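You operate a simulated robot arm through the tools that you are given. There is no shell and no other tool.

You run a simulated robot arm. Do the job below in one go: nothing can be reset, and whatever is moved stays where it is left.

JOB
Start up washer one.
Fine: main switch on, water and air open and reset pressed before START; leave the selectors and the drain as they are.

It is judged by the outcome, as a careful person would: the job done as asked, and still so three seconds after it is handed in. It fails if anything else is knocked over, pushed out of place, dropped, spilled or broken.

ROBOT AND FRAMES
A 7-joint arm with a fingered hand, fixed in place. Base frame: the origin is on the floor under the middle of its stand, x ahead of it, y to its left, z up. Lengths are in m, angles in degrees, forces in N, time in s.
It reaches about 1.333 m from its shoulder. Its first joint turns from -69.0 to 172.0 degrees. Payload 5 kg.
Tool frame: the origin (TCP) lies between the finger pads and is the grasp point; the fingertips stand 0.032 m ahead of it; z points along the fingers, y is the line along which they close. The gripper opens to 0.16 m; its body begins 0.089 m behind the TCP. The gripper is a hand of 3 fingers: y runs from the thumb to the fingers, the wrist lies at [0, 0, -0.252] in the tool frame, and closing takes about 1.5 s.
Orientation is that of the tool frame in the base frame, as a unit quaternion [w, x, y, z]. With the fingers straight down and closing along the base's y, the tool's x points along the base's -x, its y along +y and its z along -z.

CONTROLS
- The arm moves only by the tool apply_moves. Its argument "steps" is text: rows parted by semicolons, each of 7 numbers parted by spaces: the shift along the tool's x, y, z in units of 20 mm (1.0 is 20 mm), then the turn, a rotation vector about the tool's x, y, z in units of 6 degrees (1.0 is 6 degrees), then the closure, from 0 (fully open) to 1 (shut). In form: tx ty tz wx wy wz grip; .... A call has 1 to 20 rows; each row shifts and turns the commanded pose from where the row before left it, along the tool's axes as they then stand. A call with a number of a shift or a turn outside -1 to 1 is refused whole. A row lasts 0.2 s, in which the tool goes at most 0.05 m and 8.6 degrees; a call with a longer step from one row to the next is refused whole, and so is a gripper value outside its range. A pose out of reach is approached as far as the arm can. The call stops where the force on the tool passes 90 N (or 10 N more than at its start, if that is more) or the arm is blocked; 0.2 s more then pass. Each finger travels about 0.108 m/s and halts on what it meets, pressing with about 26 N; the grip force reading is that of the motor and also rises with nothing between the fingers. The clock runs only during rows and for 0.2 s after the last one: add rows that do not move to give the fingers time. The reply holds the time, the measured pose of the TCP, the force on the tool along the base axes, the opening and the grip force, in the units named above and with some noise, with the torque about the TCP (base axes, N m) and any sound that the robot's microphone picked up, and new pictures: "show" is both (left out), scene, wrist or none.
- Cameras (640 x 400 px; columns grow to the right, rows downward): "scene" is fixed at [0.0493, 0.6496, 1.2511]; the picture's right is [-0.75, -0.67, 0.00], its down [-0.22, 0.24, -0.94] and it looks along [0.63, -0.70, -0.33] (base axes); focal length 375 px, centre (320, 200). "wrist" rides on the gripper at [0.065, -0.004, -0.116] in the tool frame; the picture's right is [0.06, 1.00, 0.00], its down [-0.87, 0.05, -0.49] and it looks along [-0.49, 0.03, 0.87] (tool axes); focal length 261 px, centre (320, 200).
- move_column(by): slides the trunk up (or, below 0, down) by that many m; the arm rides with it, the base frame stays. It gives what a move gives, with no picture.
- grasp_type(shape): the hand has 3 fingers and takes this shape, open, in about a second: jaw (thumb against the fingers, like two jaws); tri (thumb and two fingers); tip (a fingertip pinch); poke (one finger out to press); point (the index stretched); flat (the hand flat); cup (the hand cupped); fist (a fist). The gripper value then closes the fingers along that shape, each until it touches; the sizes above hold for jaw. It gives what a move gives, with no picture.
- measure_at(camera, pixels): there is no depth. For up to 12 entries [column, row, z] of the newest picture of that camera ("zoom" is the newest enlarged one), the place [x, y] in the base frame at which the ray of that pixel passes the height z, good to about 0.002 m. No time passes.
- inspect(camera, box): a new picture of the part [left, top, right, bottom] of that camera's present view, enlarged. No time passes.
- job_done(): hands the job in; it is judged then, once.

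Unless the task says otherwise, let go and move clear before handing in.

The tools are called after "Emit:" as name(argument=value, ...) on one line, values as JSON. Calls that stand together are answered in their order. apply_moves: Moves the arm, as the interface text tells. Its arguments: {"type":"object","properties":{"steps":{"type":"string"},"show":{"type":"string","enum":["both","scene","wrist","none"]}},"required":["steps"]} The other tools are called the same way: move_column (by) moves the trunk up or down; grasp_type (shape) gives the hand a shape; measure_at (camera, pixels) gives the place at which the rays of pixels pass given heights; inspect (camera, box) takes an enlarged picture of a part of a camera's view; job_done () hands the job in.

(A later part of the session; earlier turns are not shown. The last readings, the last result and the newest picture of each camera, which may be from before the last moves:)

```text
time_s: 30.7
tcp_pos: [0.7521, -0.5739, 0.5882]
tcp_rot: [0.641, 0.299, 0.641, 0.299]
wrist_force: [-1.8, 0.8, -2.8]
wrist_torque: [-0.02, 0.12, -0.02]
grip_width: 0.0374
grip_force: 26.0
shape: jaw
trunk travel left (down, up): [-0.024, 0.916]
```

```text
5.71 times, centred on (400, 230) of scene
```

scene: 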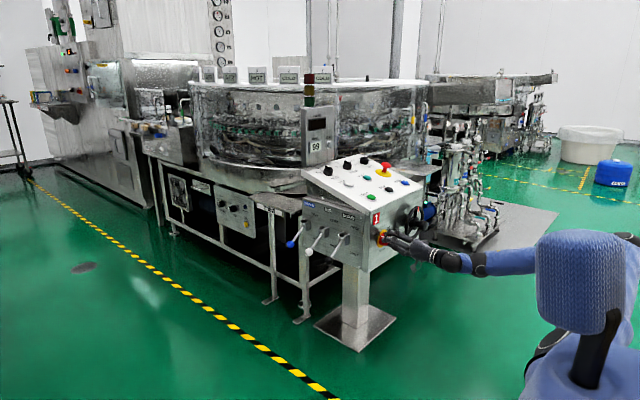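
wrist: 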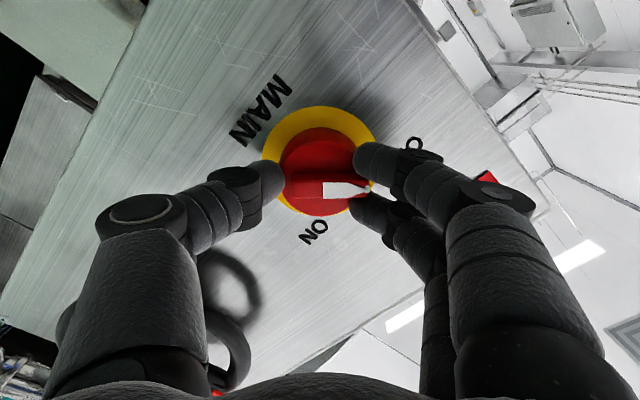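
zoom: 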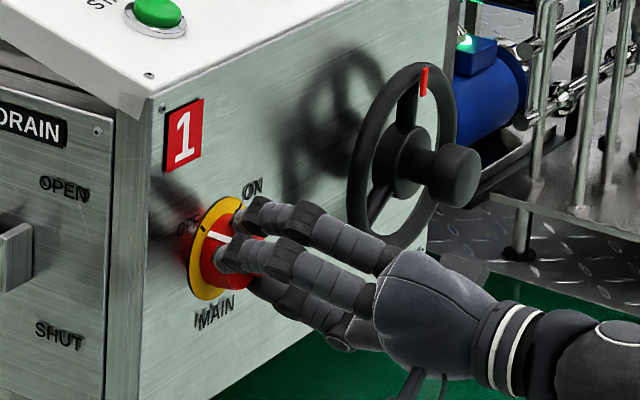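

The grip is solid (26 N, 0.037 m) with the pointer bar between the two fingers. I'll turn it clockwise 60° first and check.

Emit:
apply_moves(steps="0 0 0 0 0 1 1;0 0 0 0 0 1 1;0 0 0 0 0 1 1;0 0 0 0 0 1 1;0 0 0 0 0 1 1;0 0 0 0 0 1 1;0 0 0 0 0 1 1;0 0 0 0 0 1 1;0 0 0 0 0 1 1;0 0 0 0 0 1 1")

Emit:
inspect(camera="wrist", box=[220, 80, 420, 240])

```text
time_s: 32.9
tcp_pos: [0.7509, -0.5744, 0.5892]
tcp_rot: [0.405, 0.58, 0.405, 0.579]
wrist_force: [-1.6, 5.3, 1.9]
wrist_torque: [-0.06, 0.02, 0.13]
grip_width: 0.0374
grip_force: 26.3
shape: jaw
trunk travel left (down, up): [-0.024, 0.916]
```

scene: 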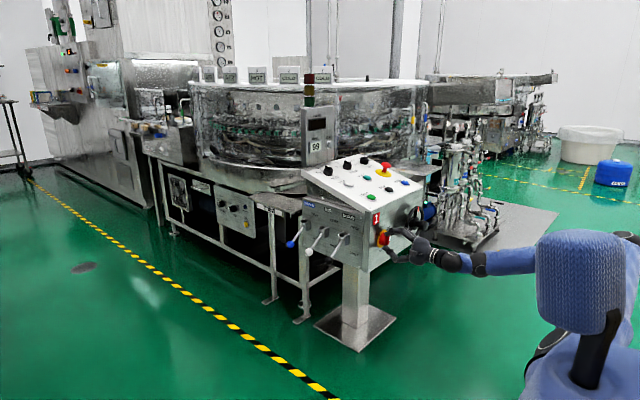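
wrist: 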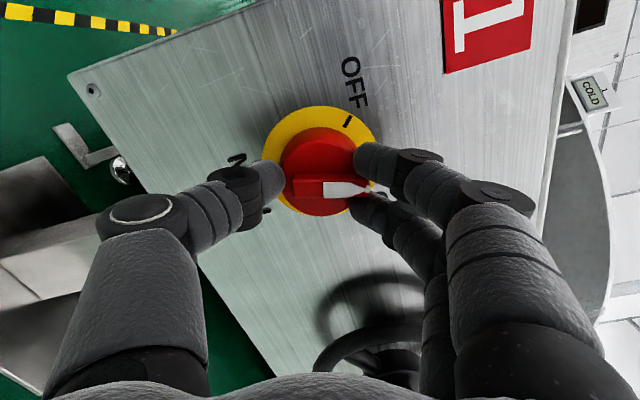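

```text
2.50 times, centred on (320, 160) of wrist
```

zoom: 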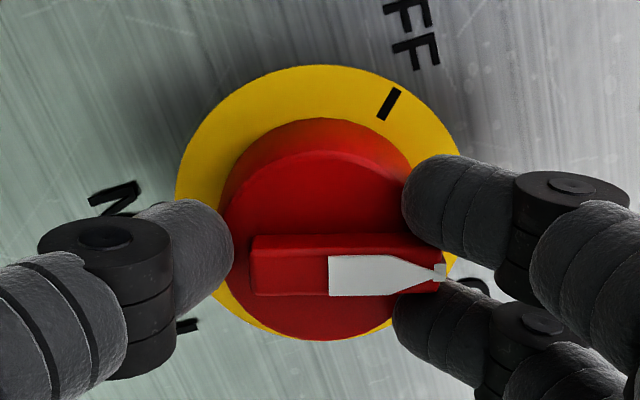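

The knob turns with the hand; the OFF tick has moved to zoom (388,103). I'll continue 24° more to ON.

Emit:
apply_moves(steps="0 0 0 0 0 1 1;0 0 0 0 0 1 1;0 0 0 0 0 1 1;0 0 0 0 0 1 1;0 0 0 0 0 0 1")

Emit:
inspect(camera="wrist", box=[220, 80, 420, 240])

Emit:
inspect(camera="scene", box=[360, 195, 440, 265])

```text
time_s: 34.1
tcp_pos: [0.7522, -0.5744, 0.5909]
tcp_rot: [0.277, 0.651, 0.276, 0.651]
wrist_force: [0.5, 7.2, 7.0]
wrist_torque: [0.02, -0.1, 0.16]
grip_width: 0.0374
grip_force: 26.3
shape: jaw
trunk travel left (down, up): [-0.024, 0.916]
```

scene: 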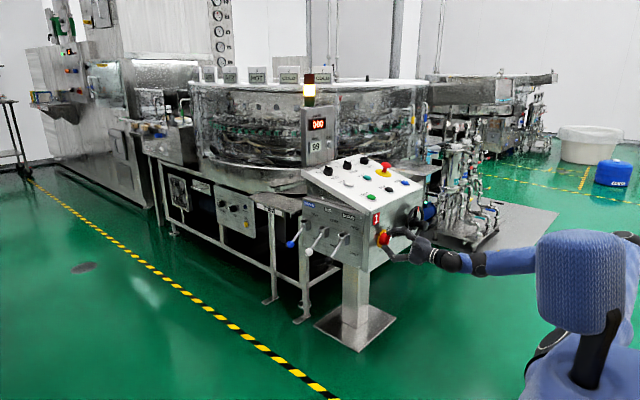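
wrist: 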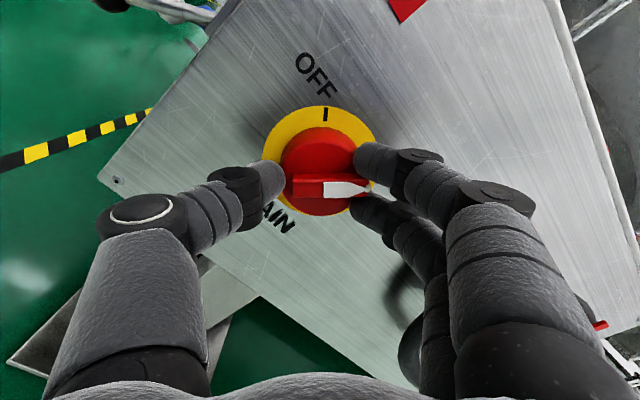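

```text
2.50 times, centred on (320, 160) of wrist
```

zoom: 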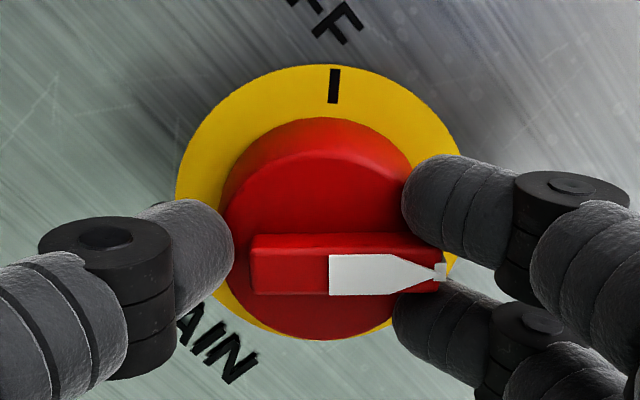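

```text
5.71 times, centred on (400, 230) of scene
```

zoom: 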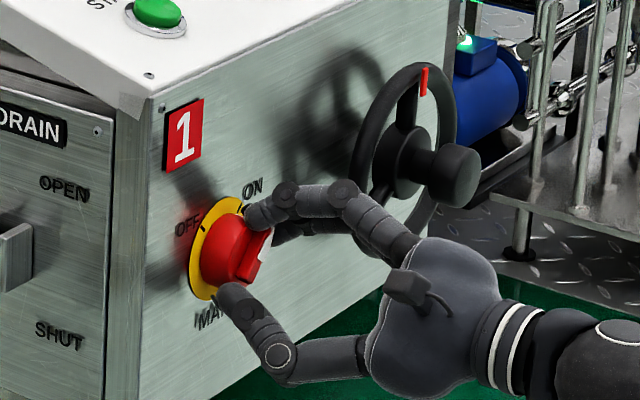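

The display now lights (red "000" at scene (318,124)) and the amber lamp is on, so MAIN has power. I'll open, retract about 0.09 m, and verify the pointer against the ON tick.

Emit:
apply_moves(steps="0 0 0 0 0 0 0.6;0 0 0 0 0 0 0.6;0 0 0 0 0 0 0.6;0 0 -0.9 0 0 0 0.6;0 0 -0.9 0 0 0 0.6;0 0 -0.9 0 0 0 0.6;0 0 -0.9 0 0 0 0.6;0 0 -0.9 0 0 0 0.6;0 0 0 0 0 0 0.6")

Emit:
inspect(camera="wrist", box=[240, 80, 400, 220])

Emit:
inspect(camera="scene", box=[280, 60, 420, 260])

```text
time_s: 36.1
tcp_pos: [0.6627, -0.5752, 0.5897]
tcp_rot: [0.277, 0.651, 0.276, 0.651]
wrist_force: [0.0, -0.4, 0.0]
wrist_torque: [-0.02, 0.02, 0.02]
grip_width: 0.0637
grip_force: 0.0
shape: jaw
trunk travel left (down, up): [-0.024, 0.916]
```

scene: 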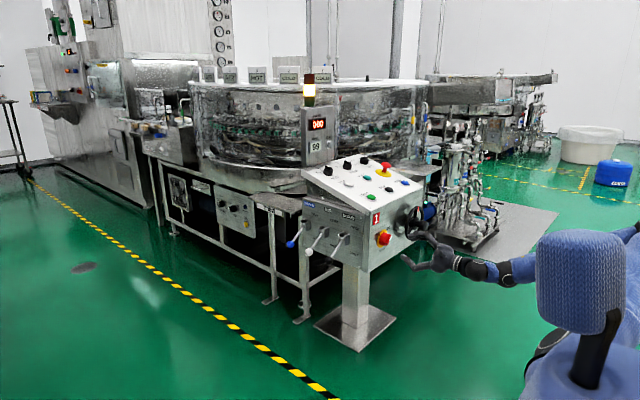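
wrist: 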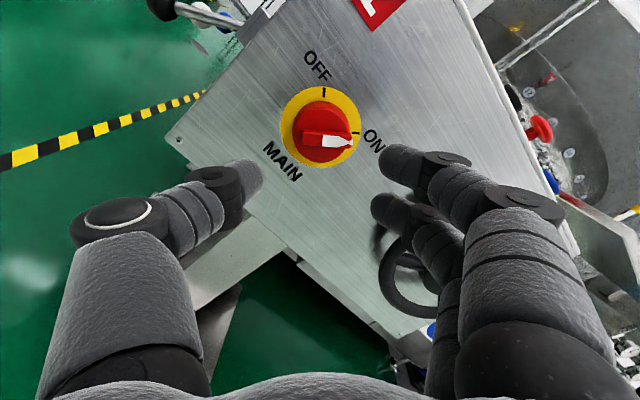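

```text
2.86 times, centred on (320, 150) of wrist
```

zoom: 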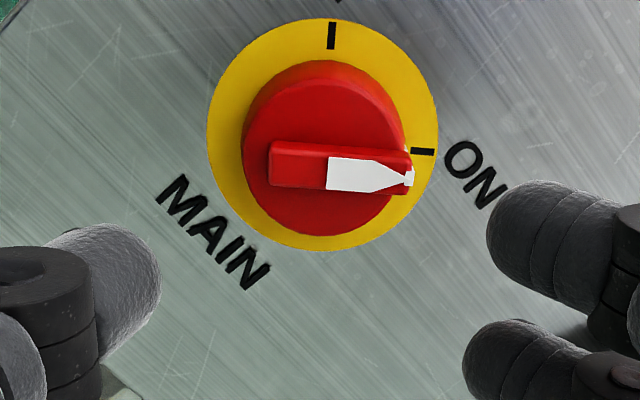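

```text
2.00 times, centred on (350, 160) of scene
```

zoom: 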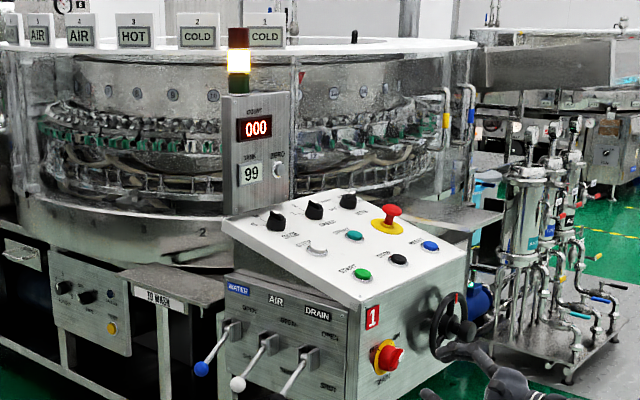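

MAIN is at ON (pointer next to the ON tick in the zoom, display "000" lit). Next I'll level the hand (thumb down), then swing around to the lever side at about (0.75,-0.20,0.62), keeping the fingertips short of the console face and the drain lever.

Emit:
apply_moves(steps="0 0 0 0 0 -0.9 0.6;0 0 0 0 0 -0.9 0.6;0 0 0 0 0 -0.9 0.6;0 0 0 0 0 -0.9 0.6;0 0 0 0 0 -0.9 0.6;0 0 0 0 0 -0.9 0.6;0 0 0 0 0 -0.9 0.6;0 0 0 0 0 -1 0.6;0 0 0 0 0 0 0.6", show="none")

Emit:
apply_moves(steps="0.98 0.08 0.23 0 0 0 0.6;0.98 0.08 0.23 0 0 0 0.6;0.98 0.08 0.23 0 0 0 0.6;0.98 0.08 0.23 0 0 0 0.6;0.98 0.08 0.23 0 0 0 0.6;0.98 0.08 0.23 0 0 0 0.6;0.98 0.08 0.23 0 0 0 0.6;0.98 0.08 0.23 0 0 0 0.6;0.98 0.08 0.23 0 0 0 0.6;0.98 0.08 0.23 0 0 0 0.6;0.98 0.08 0.23 0 0 0 0.6;0.98 0.08 0.23 0 0 0 0.6;0.98 0.08 0.23 0 0 0 0.6;0.98 0.08 0.23 0 0 0 0.6;0.98 0.08 0.23 0 0 0 0.6;0.98 0.08 0.23 0 0 0 0.6;0.98 0.08 0.23 0 0 0 0.6;0.98 0.08 0.23 0 0 0 0.6;0.98 0.08 0.23 0 0 0 0.6;0 0 0 0 0 0 0.6")

```text
time_s: 38.1
tcp_pos: [0.6616, -0.5745, 0.5888]
tcp_rot: [0.5, 0.5, 0.499, 0.501]
wrist_force: [-0.4, -0.4, 0.5]
wrist_torque: [-0.01, 0.02, 0.0]
grip_width: 0.0632
grip_force: 0.1
shape: jaw
trunk travel left (down, up): [-0.024, 0.916]
```

```text
time_s: 42.3
tcp_pos: [0.7482, -0.2209, 0.6325]
tcp_rot: [0.507, 0.498, 0.489, 0.506]
wrist_force: [-0.7, -1.1, 0.3]
wrist_torque: [0.01, 0.01, 0.09]
grip_width: 0.0636
grip_force: 0.1
shape: jaw
out of reach, approached as far as the arm can: row 18, 19
trunk travel left (down, up): [-0.024, 0.916]
```

scene: 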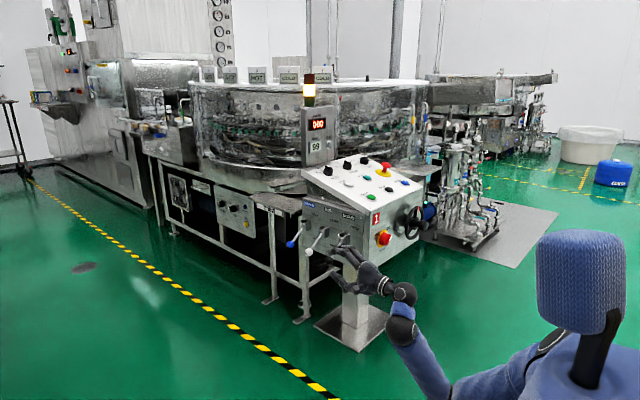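
wrist: 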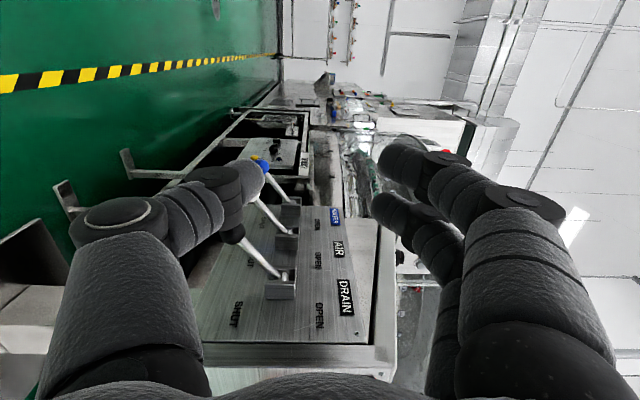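

The hand is now left of the levers, which appear at wrist (260,160-270); the arm stopped at y≈-0.22 due to a joint limit. I'll yaw the tool toward -y and see how far it goes.

Emit:
apply_moves(steps="0 0 0 0 -1 0 0.6;0 0 0 0 -1 0 0.6;0 0 0 0 -1 0 0.6;0 0 0 0 -1 0 0.6;0 0 0 0 -1 0 0.6;0 0 0 0 -1 0 0.6;0 0 0 0 -1 0 0.6;0 0 0 0 -1 0 0.6;0 0 0 0 0 0 0.6")

```text
time_s: 43.5
tcp_pos: [0.7505, -0.2674, 0.6485]
tcp_rot: [0.665, 0.559, 0.358, 0.342]
wrist_force: [0.0, 0.1, 0.3]
wrist_torque: [-0.01, 0.03, 0.01]
grip_width: 0.0637
grip_force: 0.1
shape: jaw
out of reach, approached as far as the arm can: row 1
trunk travel left (down, up): [-0.024, 0.916]
stopped in row 5: the arm was blocked; the commanded pose is now the measured one
```

scene: 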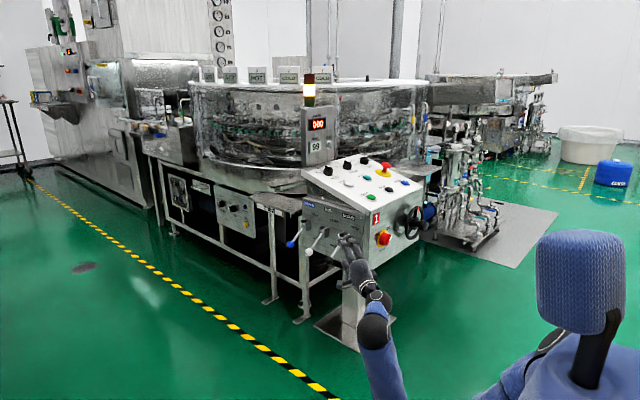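
wrist: 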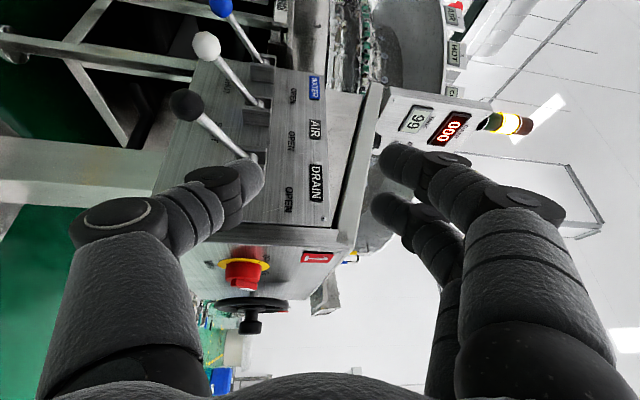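

The arm reported blocked at about 30° yaw with no external force — likely its own limit. Extending further out should relieve it, so I'll move outward to about (0.90,-0.22,0.63), which stays 0.13 m clear of the drain ball.

Emit:
apply_moves(steps="0.76 -0.13 0.63 0 0 0 0.6;0.76 -0.13 0.63 0 0 0 0.6;0.76 -0.13 0.63 0 0 0 0.6;0.76 -0.13 0.63 0 0 0 0.6;0.76 -0.13 0.63 0 0 0 0.6;0.76 -0.13 0.63 0 0 0 0.6;0.76 -0.13 0.63 0 0 0 0.6;0.76 -0.13 0.63 0 0 0 0.6;0 0 0 0 0 0 0.6")

```text
time_s: 45.7
tcp_pos: [0.9002, -0.2505, 0.6298]
tcp_rot: [0.69, 0.546, 0.356, 0.316]
wrist_force: [0.1, -0.5, -0.5]
wrist_torque: [0.04, -0.02, -0.02]
grip_width: 0.0639
grip_force: 0.0
shape: jaw
trunk travel left (down, up): [-0.024, 0.916]
stopped in row 9: the arm was blocked; the commanded pose is now the measured one
```

scene: 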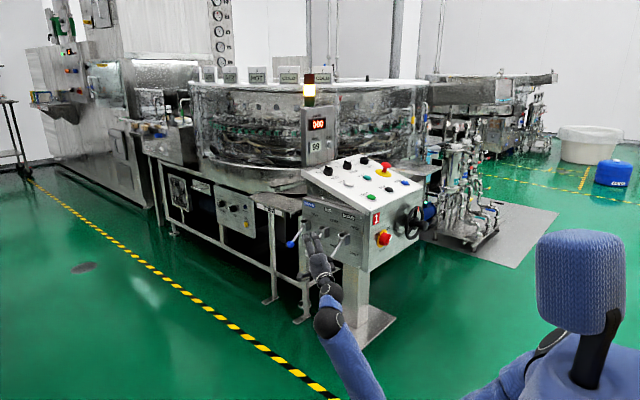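
wrist: 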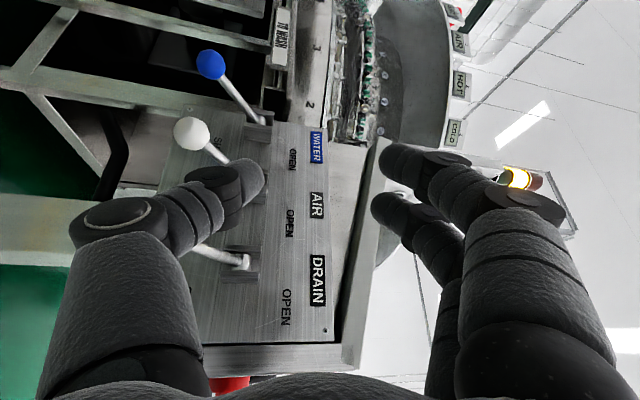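

The reach to (0.900,-0.251,0.630) worked but something blocks part of the motion. I'll look at the arm's links in the lower part of the scene to see what it's against.

Emit:
inspect(camera="scene", box=[280, 220, 640, 400])

Emit:
inspect(camera="wrist", box=[150, 30, 410, 210])

```text
1.78 times, centred on (460, 310) of scene
```

zoom: 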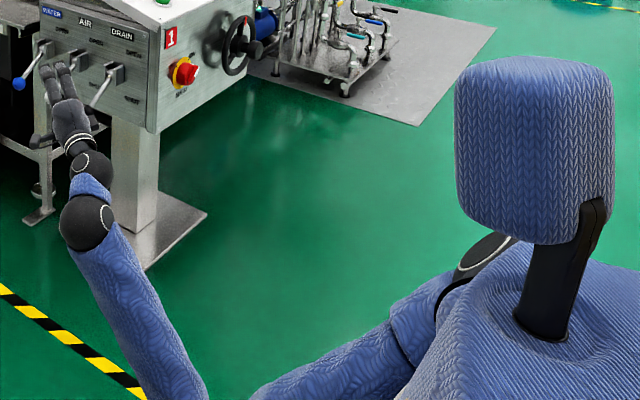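

```text
2.22 times, centred on (280, 120) of wrist
```

zoom: 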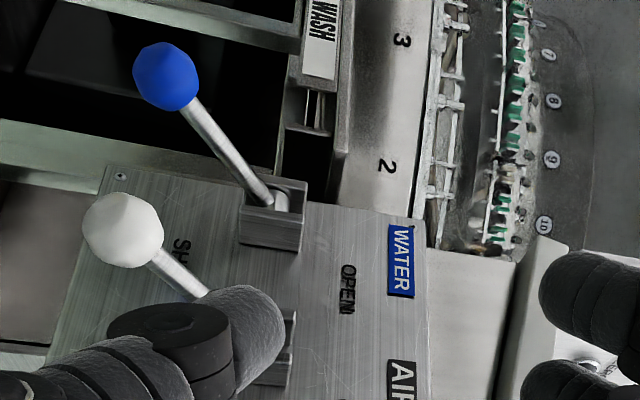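

The block comes from the upper arm meeting the robot's own torso, not from anything in the room. I'll shut the fingers into a narrow beak to lift each lever from underneath, move out to about (0.99,-0.22,0.57), then rotate to a 50° yaw with slight downward pitch.

Emit:
apply_moves(steps="0.69 -0.47 0.42 0 0 0 1;0.69 -0.47 0.42 0 0 0 1;0.69 -0.47 0.42 0 0 0 1;0.69 -0.47 0.42 0 0 0 1;0.69 -0.47 0.42 0 0 0 1;0.69 -0.47 0.42 0 0 0 1;0 0 0 0.412 -0.342 0.178 1;0 0 0 0.412 -0.342 0.178 1;0 0 0 0.412 -0.342 0.178 1;0 0 0 0.412 -0.342 0.178 1;0 0 0 0.412 -0.342 0.178 1;0 0 0 0.412 -0.342 0.178 1;0 0 0 0.412 -0.342 0.178 1;0 0 0 0.412 -0.342 0.178 1;0 0 0 0 0 0 1")

```text
time_s: 49.1
tcp_pos: [0.9907, -0.2589, 0.5759]
tcp_rot: [0.622, 0.712, 0.251, 0.207]
wrist_force: [0.0, 0.0, -0.1]
wrist_torque: [0.0, -0.03, -0.02]
grip_width: 0.0001
grip_force: 26.0
shape: jaw
trunk travel left (down, up): [-0.024, 0.916]
stopped in row 15: the arm was blocked; the commanded pose is now the measured one
```

scene: 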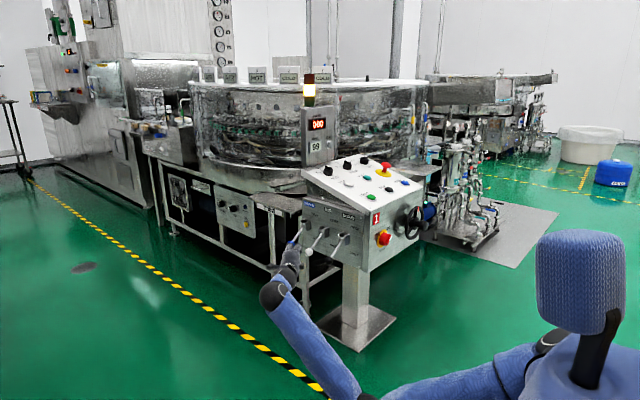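
wrist: 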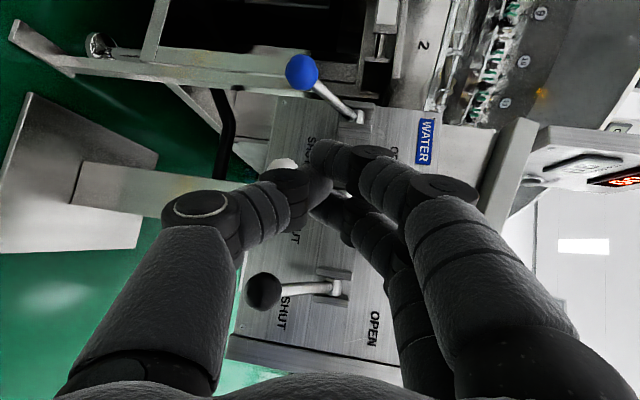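

The orientation is now as wanted (tool pointing (0.61,-0.78,-0.14)), with the water ball at wrist (302,72) and the drain ball at (263,291). I'll refine the water lever's position from this viewpoint.

Emit:
measure_at(camera="wrist", pixels=[[302, 72, 0.5], [302, 72, 0.52], [302, 72, 0.53], [302, 72, 0.54], [357, 114, 0.58], [357, 114, 0.6], [263, 291, 0.5], [263, 291, 0.53], [263, 291, 0.55], [335, 288, 0.58], [335, 288, 0.6]])

Emit:
inspect(camera="wrist", box=[220, 30, 420, 190])

Emit:
inspect(camera="scene", box=[250, 190, 370, 300])

```text
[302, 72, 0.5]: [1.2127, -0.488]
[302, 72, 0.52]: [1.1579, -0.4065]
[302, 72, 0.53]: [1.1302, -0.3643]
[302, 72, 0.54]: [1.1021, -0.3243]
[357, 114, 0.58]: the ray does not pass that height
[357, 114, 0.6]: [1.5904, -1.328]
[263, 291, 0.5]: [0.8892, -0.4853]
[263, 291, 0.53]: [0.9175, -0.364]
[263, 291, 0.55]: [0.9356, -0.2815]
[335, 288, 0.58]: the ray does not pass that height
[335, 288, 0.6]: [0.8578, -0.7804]
```

```text
2.50 times, centred on (320, 110) of wrist
```

zoom: 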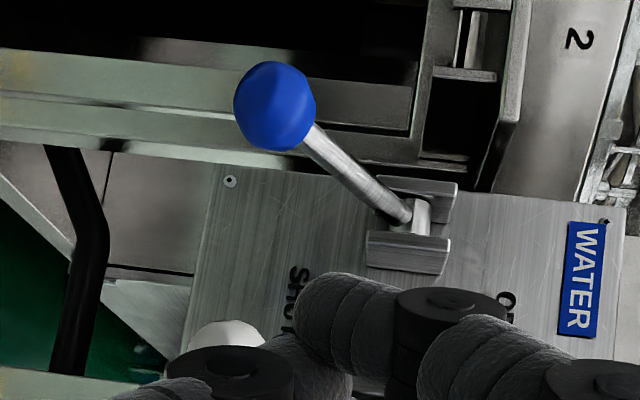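

```text
3.64 times, centred on (310, 245) of scene
```

zoom: 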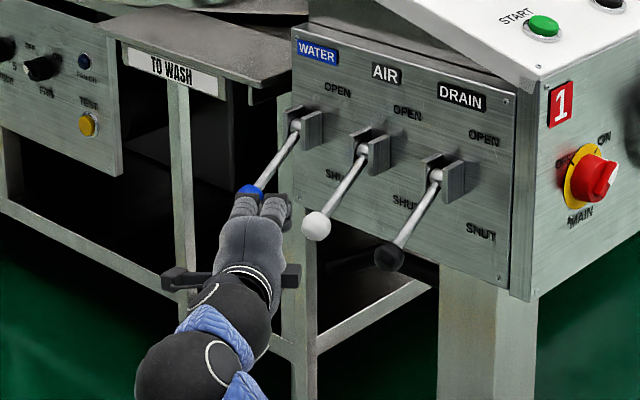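

Both levers check out (water ball (1.130,-0.365,0.53), drain ball (0.917,-0.364,0.53)), so the beak should go under the water ball. I'll first shift to +x and then down to a pre-approach point near (1.05,-0.27,0.48).

Emit:
apply_moves(steps="0.79 0.1 0.61 0 0 0 1;0.79 0.1 0.61 0 0 0 1;0.79 0.1 0.61 0 0 0 1;-0.06 -0.92 0.23 0 0 0 1;-0.06 -0.92 0.23 0 0 0 1;-0.06 -0.92 0.23 0 0 0 1;-0.06 -0.92 0.23 0 0 0 1;-0.06 -0.92 0.23 0 0 0 1;0 0 0 0 0 0 1")

Emit:
inspect(camera="scene", box=[250, 190, 370, 300])

```text
time_s: 51.3
tcp_pos: [1.0536, -0.3091, 0.5307]
tcp_rot: [0.638, 0.706, 0.225, 0.209]
wrist_force: [-0.1, 0.1, -0.2]
wrist_torque: [0.01, -0.02, -0.02]
grip_width: 0.0
grip_force: 26.0
shape: jaw
trunk travel left (down, up): [-0.024, 0.916]
stopped in row 9: the arm was blocked; the commanded pose is now the measured one
```

scene: 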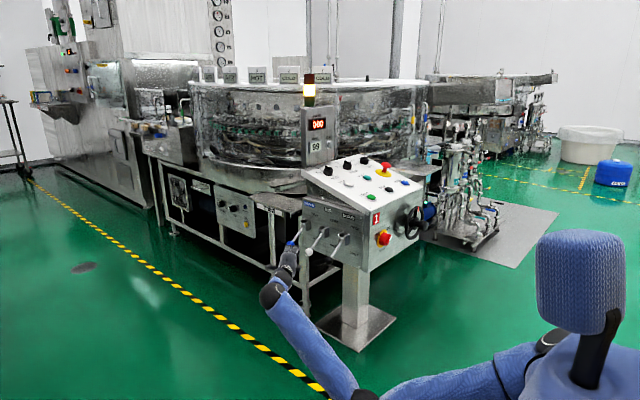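
wrist: 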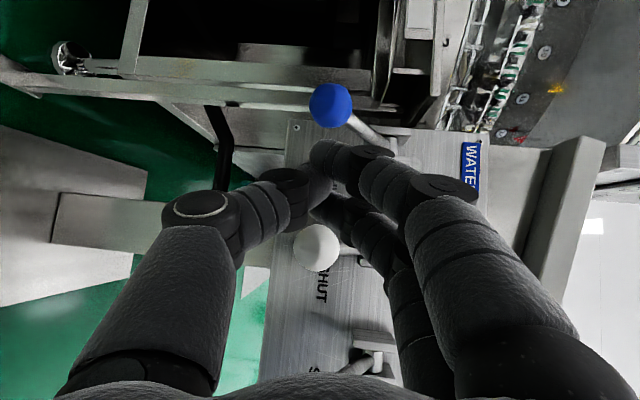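

```text
3.64 times, centred on (310, 245) of scene
```

zoom: 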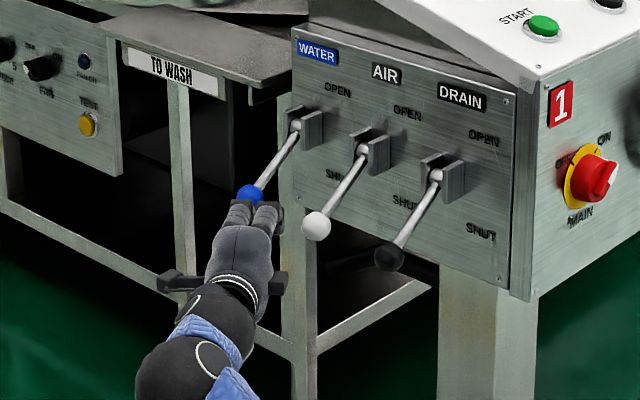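

The beak is at (1.054,-0.309,0.531), held off slightly by the torso contact, with the air ball just right of it at wrist (316,248). I'll go lower and a bit further out (+x), which moves away from the air ball and should bring the beak below the water ball.

Emit:
apply_moves(steps="0.4 0 0.3 0 0 0 1;0.4 0 0.3 0 0 0 1;0.3 -0.6 0.25 0 0 0 1;0.2 -0.8 0.2 0 0 0 1;0 -0.8 0.1 0 0 0 1;0 -0.8 0.1 0 0 0 1;0 0 0 0 0 0 1")

Emit:
inspect(camera="scene", box=[250, 190, 370, 300])

```text
time_s: 52.9
tcp_pos: [1.0879, -0.3131, 0.4795]
tcp_rot: [0.64, 0.705, 0.219, 0.211]
wrist_force: [-0.4, 0.6, 0.6]
wrist_torque: [0.01, -0.02, 0.0]
grip_width: 0.0001
grip_force: 25.8
shape: jaw
trunk travel left (down, up): [-0.024, 0.916]
```

scene: 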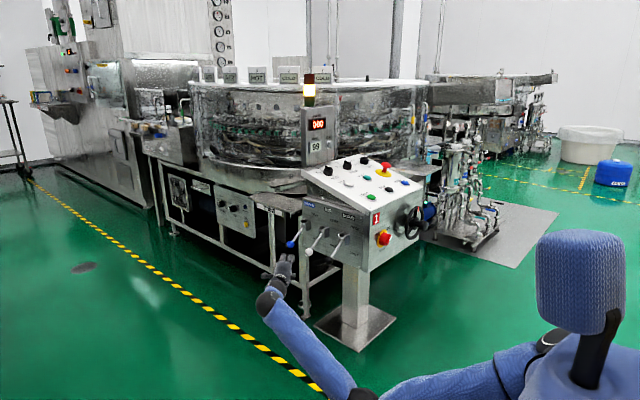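
wrist: 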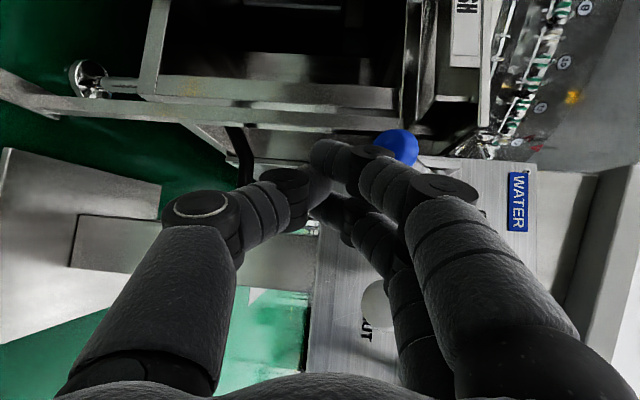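

```text
3.64 times, centred on (310, 245) of scene
```

zoom: 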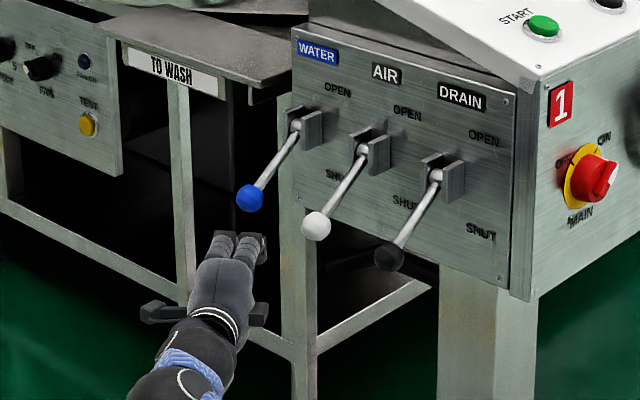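

The beak is now below and in front of the water ball with no blocking. I'll drop 8 mm more and slide forward about 0.063 m so the fingers sit under the ball and rod.

Emit:
apply_moves(steps="0 -0.5 0 0 0 0 1;-0.02 0 0.8 0 0 0 1;-0.02 0 0.8 0 0 0 1;-0.02 0 0.8 0 0 0 1;-0.02 0 0.77 0 0 0 1;0 0 0 0 0 0 1")

Emit:
inspect(camera="scene", box=[250, 190, 370, 300])

Emit:
inspect(camera="wrist", box=[260, 80, 500, 260])

```text
time_s: 54.3
tcp_pos: [1.1205, -0.353, 0.4463]
tcp_rot: [0.635, 0.708, 0.228, 0.21]
wrist_force: [-0.5, -0.4, 0.2]
wrist_torque: [0.01, 0.01, -0.02]
grip_width: 0.0
grip_force: 25.8
shape: jaw
trunk travel left (down, up): [-0.024, 0.916]
```

scene: 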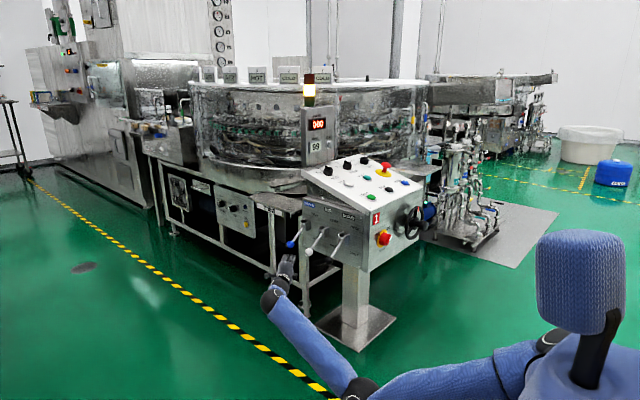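
wrist: 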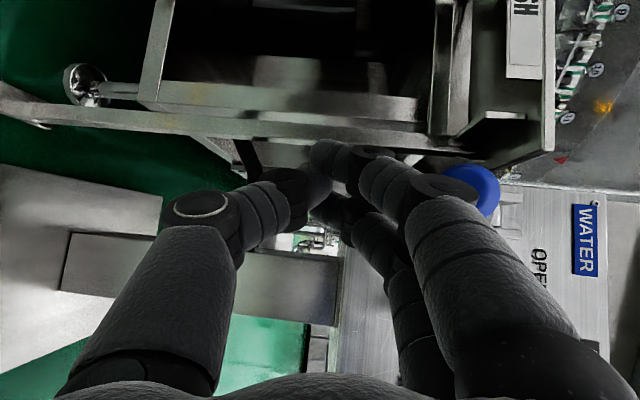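

```text
3.64 times, centred on (310, 245) of scene
```

zoom: 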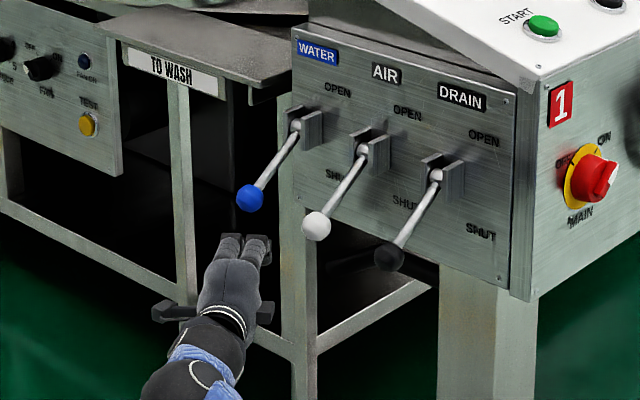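

```text
2.22 times, centred on (380, 170) of wrist
```

zoom: 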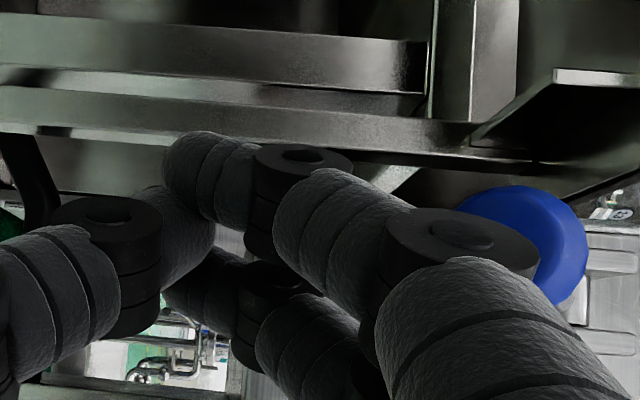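

The beak's upper knuckles slope, so lifting with it shut could slip; a better way is to have the thumb under the ball and the fingers above it. I'll back off along the tool axis, rise to ball height (tips ~13 mm short of the ball) and open the jaw to about 0.07 m.

Emit:
apply_moves(steps="0 0 -0.92 0 0 0 1;0 0 -0.92 0 0 0 1;0 0 -0.92 0 0 0 1;0 0.85 0 0 0 0 1;0 0.85 0 0 0 0 1;0 0.85 0 0 0 0 1;0 0.85 0 0 0 0 1;0 0.85 0 0 0 0 1;0 0 0 0 0 0 0.8;0 0 0 0 0 0 0.55;0 0 0 0 0 0 0.55;0 0 0 0 0 0 0.55")

Emit:
inspect(camera="scene", box=[250, 190, 370, 300])

Emit:
inspect(camera="wrist", box=[220, 60, 460, 240])

```text
time_s: 56.9
tcp_pos: [1.0942, -0.3177, 0.5376]
tcp_rot: [0.635, 0.708, 0.227, 0.21]
wrist_force: [-0.3, -0.7, -0.1]
wrist_torque: [-0.01, 0.01, -0.01]
grip_width: 0.0713
grip_force: 0.0
shape: jaw
trunk travel left (down, up): [-0.024, 0.916]
```

scene: 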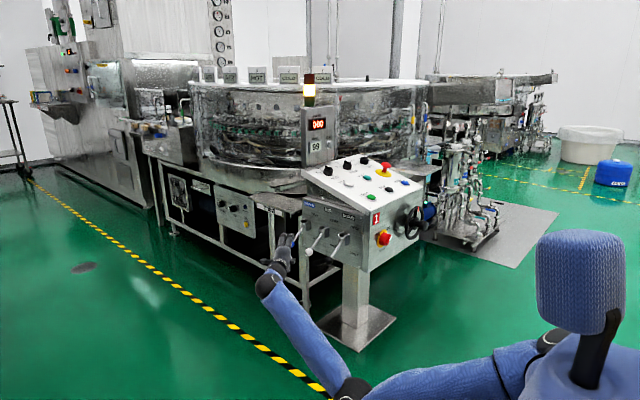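
wrist: 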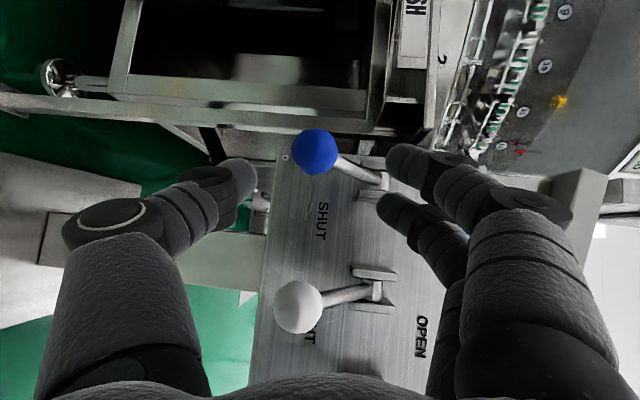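

```text
3.64 times, centred on (310, 245) of scene
```

zoom: 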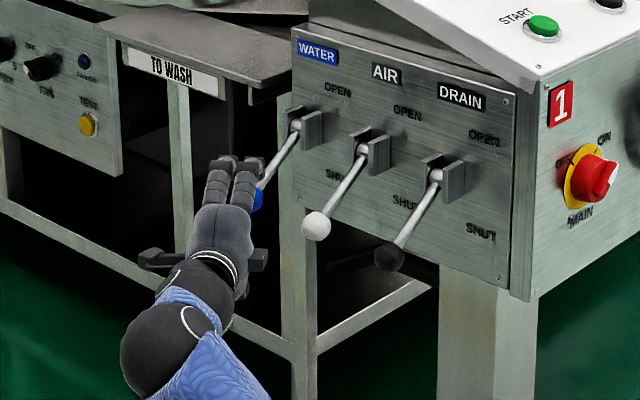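

```text
2.22 times, centred on (340, 150) of wrist
```

zoom: 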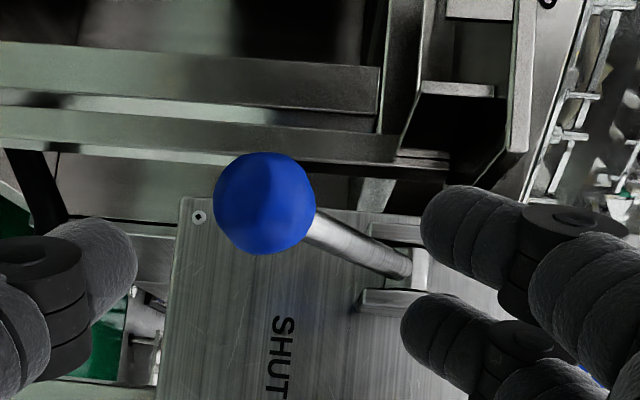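

The water ball sits centred between thumb and fingers at wrist (314,152), within 5 mm of the tool axis. I'll advance 0.05 m so the ball is caged, keeping the jaw open.

Emit:
apply_moves(steps="0 0 0.83 0 0 0 0.55;0 0 0.83 0 0 0 0.55;0 0 0.83 0 0 0 0.55;0 0 0 0 0 0 0.55")

Emit:
inspect(camera="wrist", box=[220, 80, 460, 260])

Emit:
inspect(camera="scene", box=[250, 190, 370, 300])

```text
time_s: 57.9
tcp_pos: [1.1235, -0.3582, 0.5339]
tcp_rot: [0.636, 0.707, 0.227, 0.21]
wrist_force: [-0.1, 0.2, 0.5]
wrist_torque: [0.02, 0.02, -0.01]
grip_width: 0.0712
grip_force: 0.1
shape: jaw
trunk travel left (down, up): [-0.024, 0.916]
```

scene: 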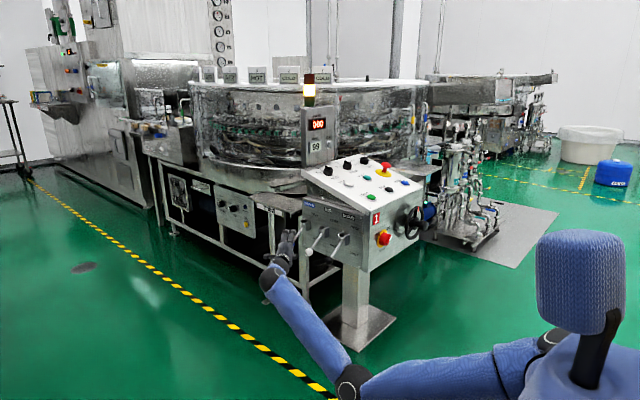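
wrist: 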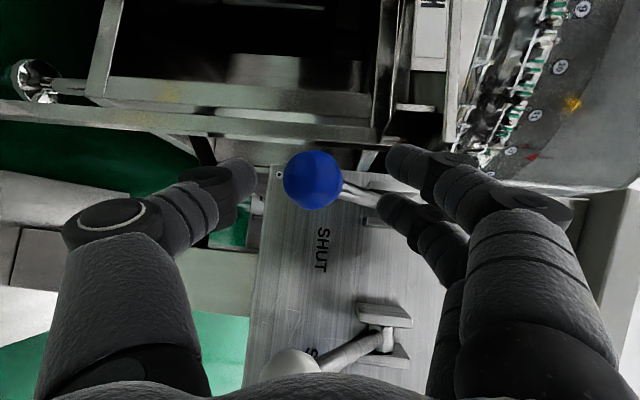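

```text
2.22 times, centred on (340, 170) of wrist
```

zoom: 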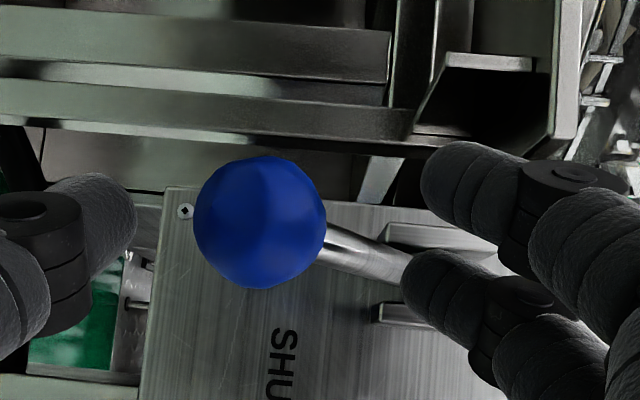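

```text
3.64 times, centred on (310, 245) of scene
```

zoom: 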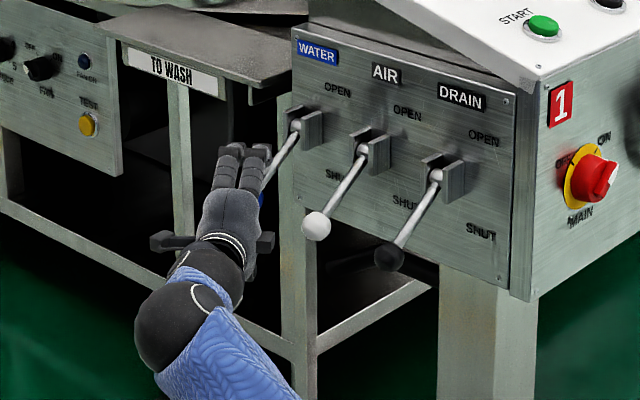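

The ball is inside the cage at wrist (312,180), thumb below and fingers above. I'll start lifting along the lever's arc, first 0.076 m, and check the force and lever.

Emit:
apply_moves(steps="0 0.8 -0.085 0 0 0 0.55;0.32 0.945 -0.55 0 0 0 0.55;0.2 0.963 -0.39 0 0 0 0.55;0.09 0.98 -0.23 0 0 0 0.55")

Emit:
inspect(camera="scene", box=[250, 190, 370, 300])

```text
time_s: 58.9
tcp_pos: [1.1212, -0.3372, 0.6092]
tcp_rot: [0.636, 0.707, 0.226, 0.21]
wrist_force: [-0.5, 1.6, -1.7]
wrist_torque: [0.09, 0.01, 0.01]
grip_width: 0.0738
grip_force: 0.0
shape: jaw
trunk travel left (down, up): [-0.024, 0.916]
```

scene: 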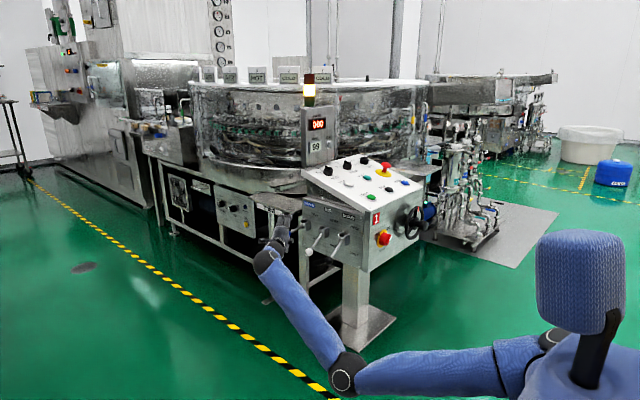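
wrist: 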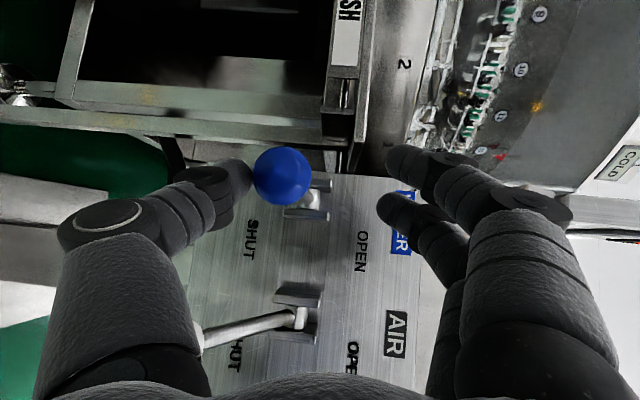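

```text
3.64 times, centred on (310, 245) of scene
```

zoom: 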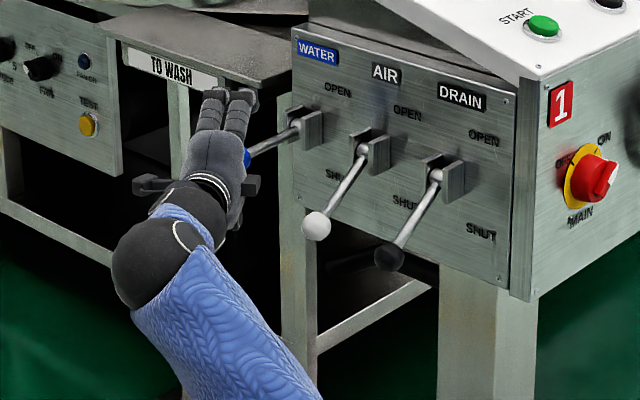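

The lever is following the thumb (ball at wrist (282,176), rod now about level) with almost no force. I'll continue up along the second half of the arc.

Emit:
apply_moves(steps="0 0.99 -0.107 0 0 0 0.55;-0.11 0.96 0.06 0 0 0 0.55;-0.2 0.93 0.18 0 0 0 0.55;-0.3 0.94 0.33 0 0 0 0.55;0 0 0 0 0 0 0.55")

Emit:
inspect(camera="scene", box=[250, 170, 370, 280])

```text
time_s: 60.1
tcp_pos: [1.1231, -0.3575, 0.6826]
tcp_rot: [0.635, 0.708, 0.228, 0.209]
wrist_force: [-3.1, 5.2, -6.2]
wrist_torque: [0.31, 0.24, 0.02]
grip_width: 0.0778
grip_force: 0.0
shape: jaw
trunk travel left (down, up): [-0.024, 0.916]
```

scene: 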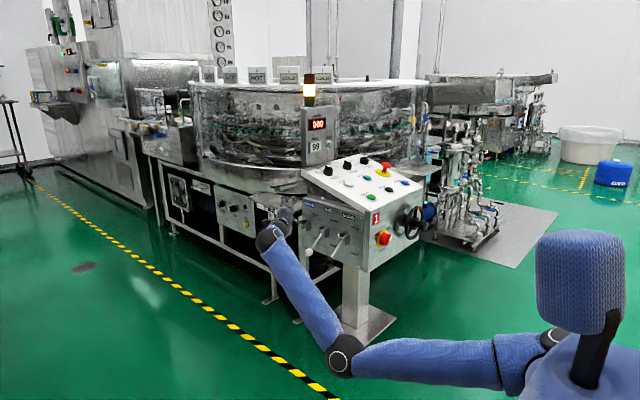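
wrist: 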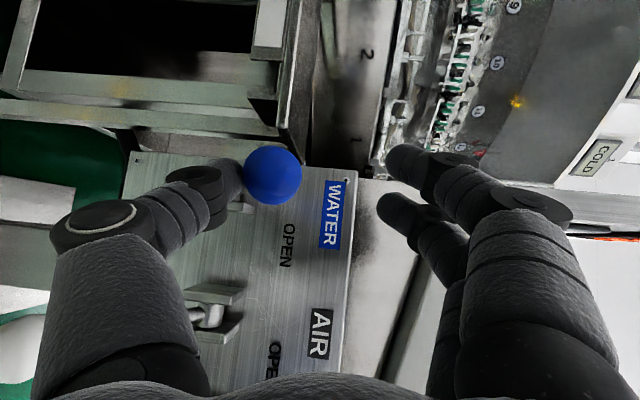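

```text
3.64 times, centred on (310, 225) of scene
```

zoom: 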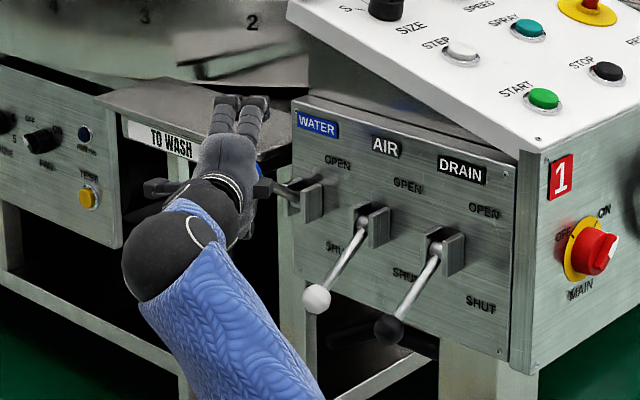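

The force rose to about 8 N with the ball around z≈0.66, so the lever may be near its stop. I'll nudge it another 15 mm and watch the force.

Emit:
apply_moves(steps="-0.2 0.5 0.2 0 0 0 0.55;-0.15 0.4 0.15 0 0 0 0.55;0 0 0 0 0 0 0.55")

Emit:
inspect(camera="wrist", box=[140, 100, 380, 280])

Emit:
inspect(camera="scene", box=[270, 180, 330, 230])

```text
time_s: 60.9
tcp_pos: [1.1232, -0.3693, 0.6972]
tcp_rot: [0.635, 0.708, 0.228, 0.209]
wrist_force: [-2.9, 12.0, -20.7]
wrist_torque: [0.79, 0.33, 0.07]
grip_width: 0.0843
grip_force: 0.0
shape: jaw
trunk travel left (down, up): [-0.024, 0.916]
```

scene: 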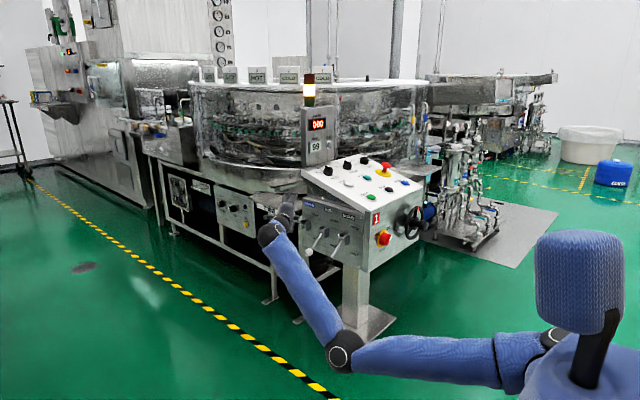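
wrist: 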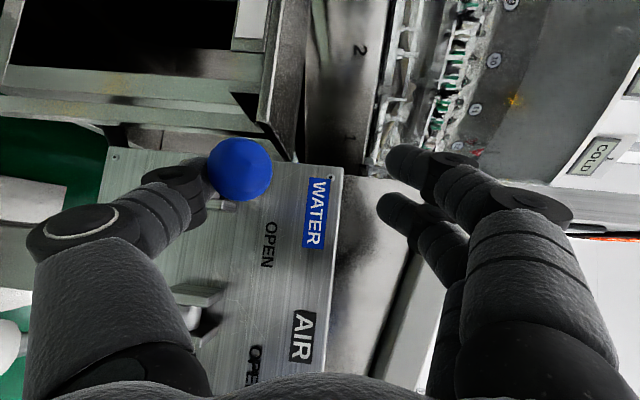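

```text
2.22 times, centred on (260, 190) of wrist
```

zoom: 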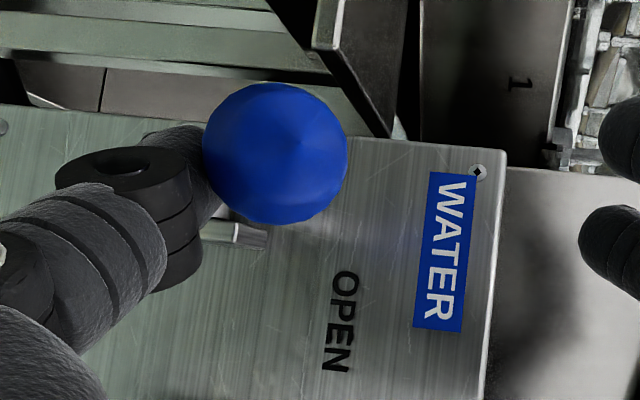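

```text
8.00 times, centred on (300, 205) of scene
```

zoom: 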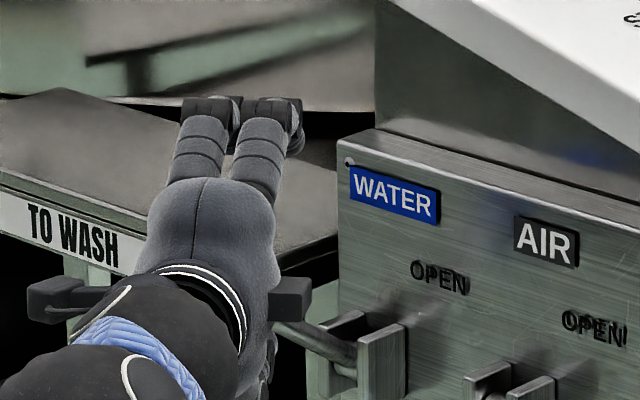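

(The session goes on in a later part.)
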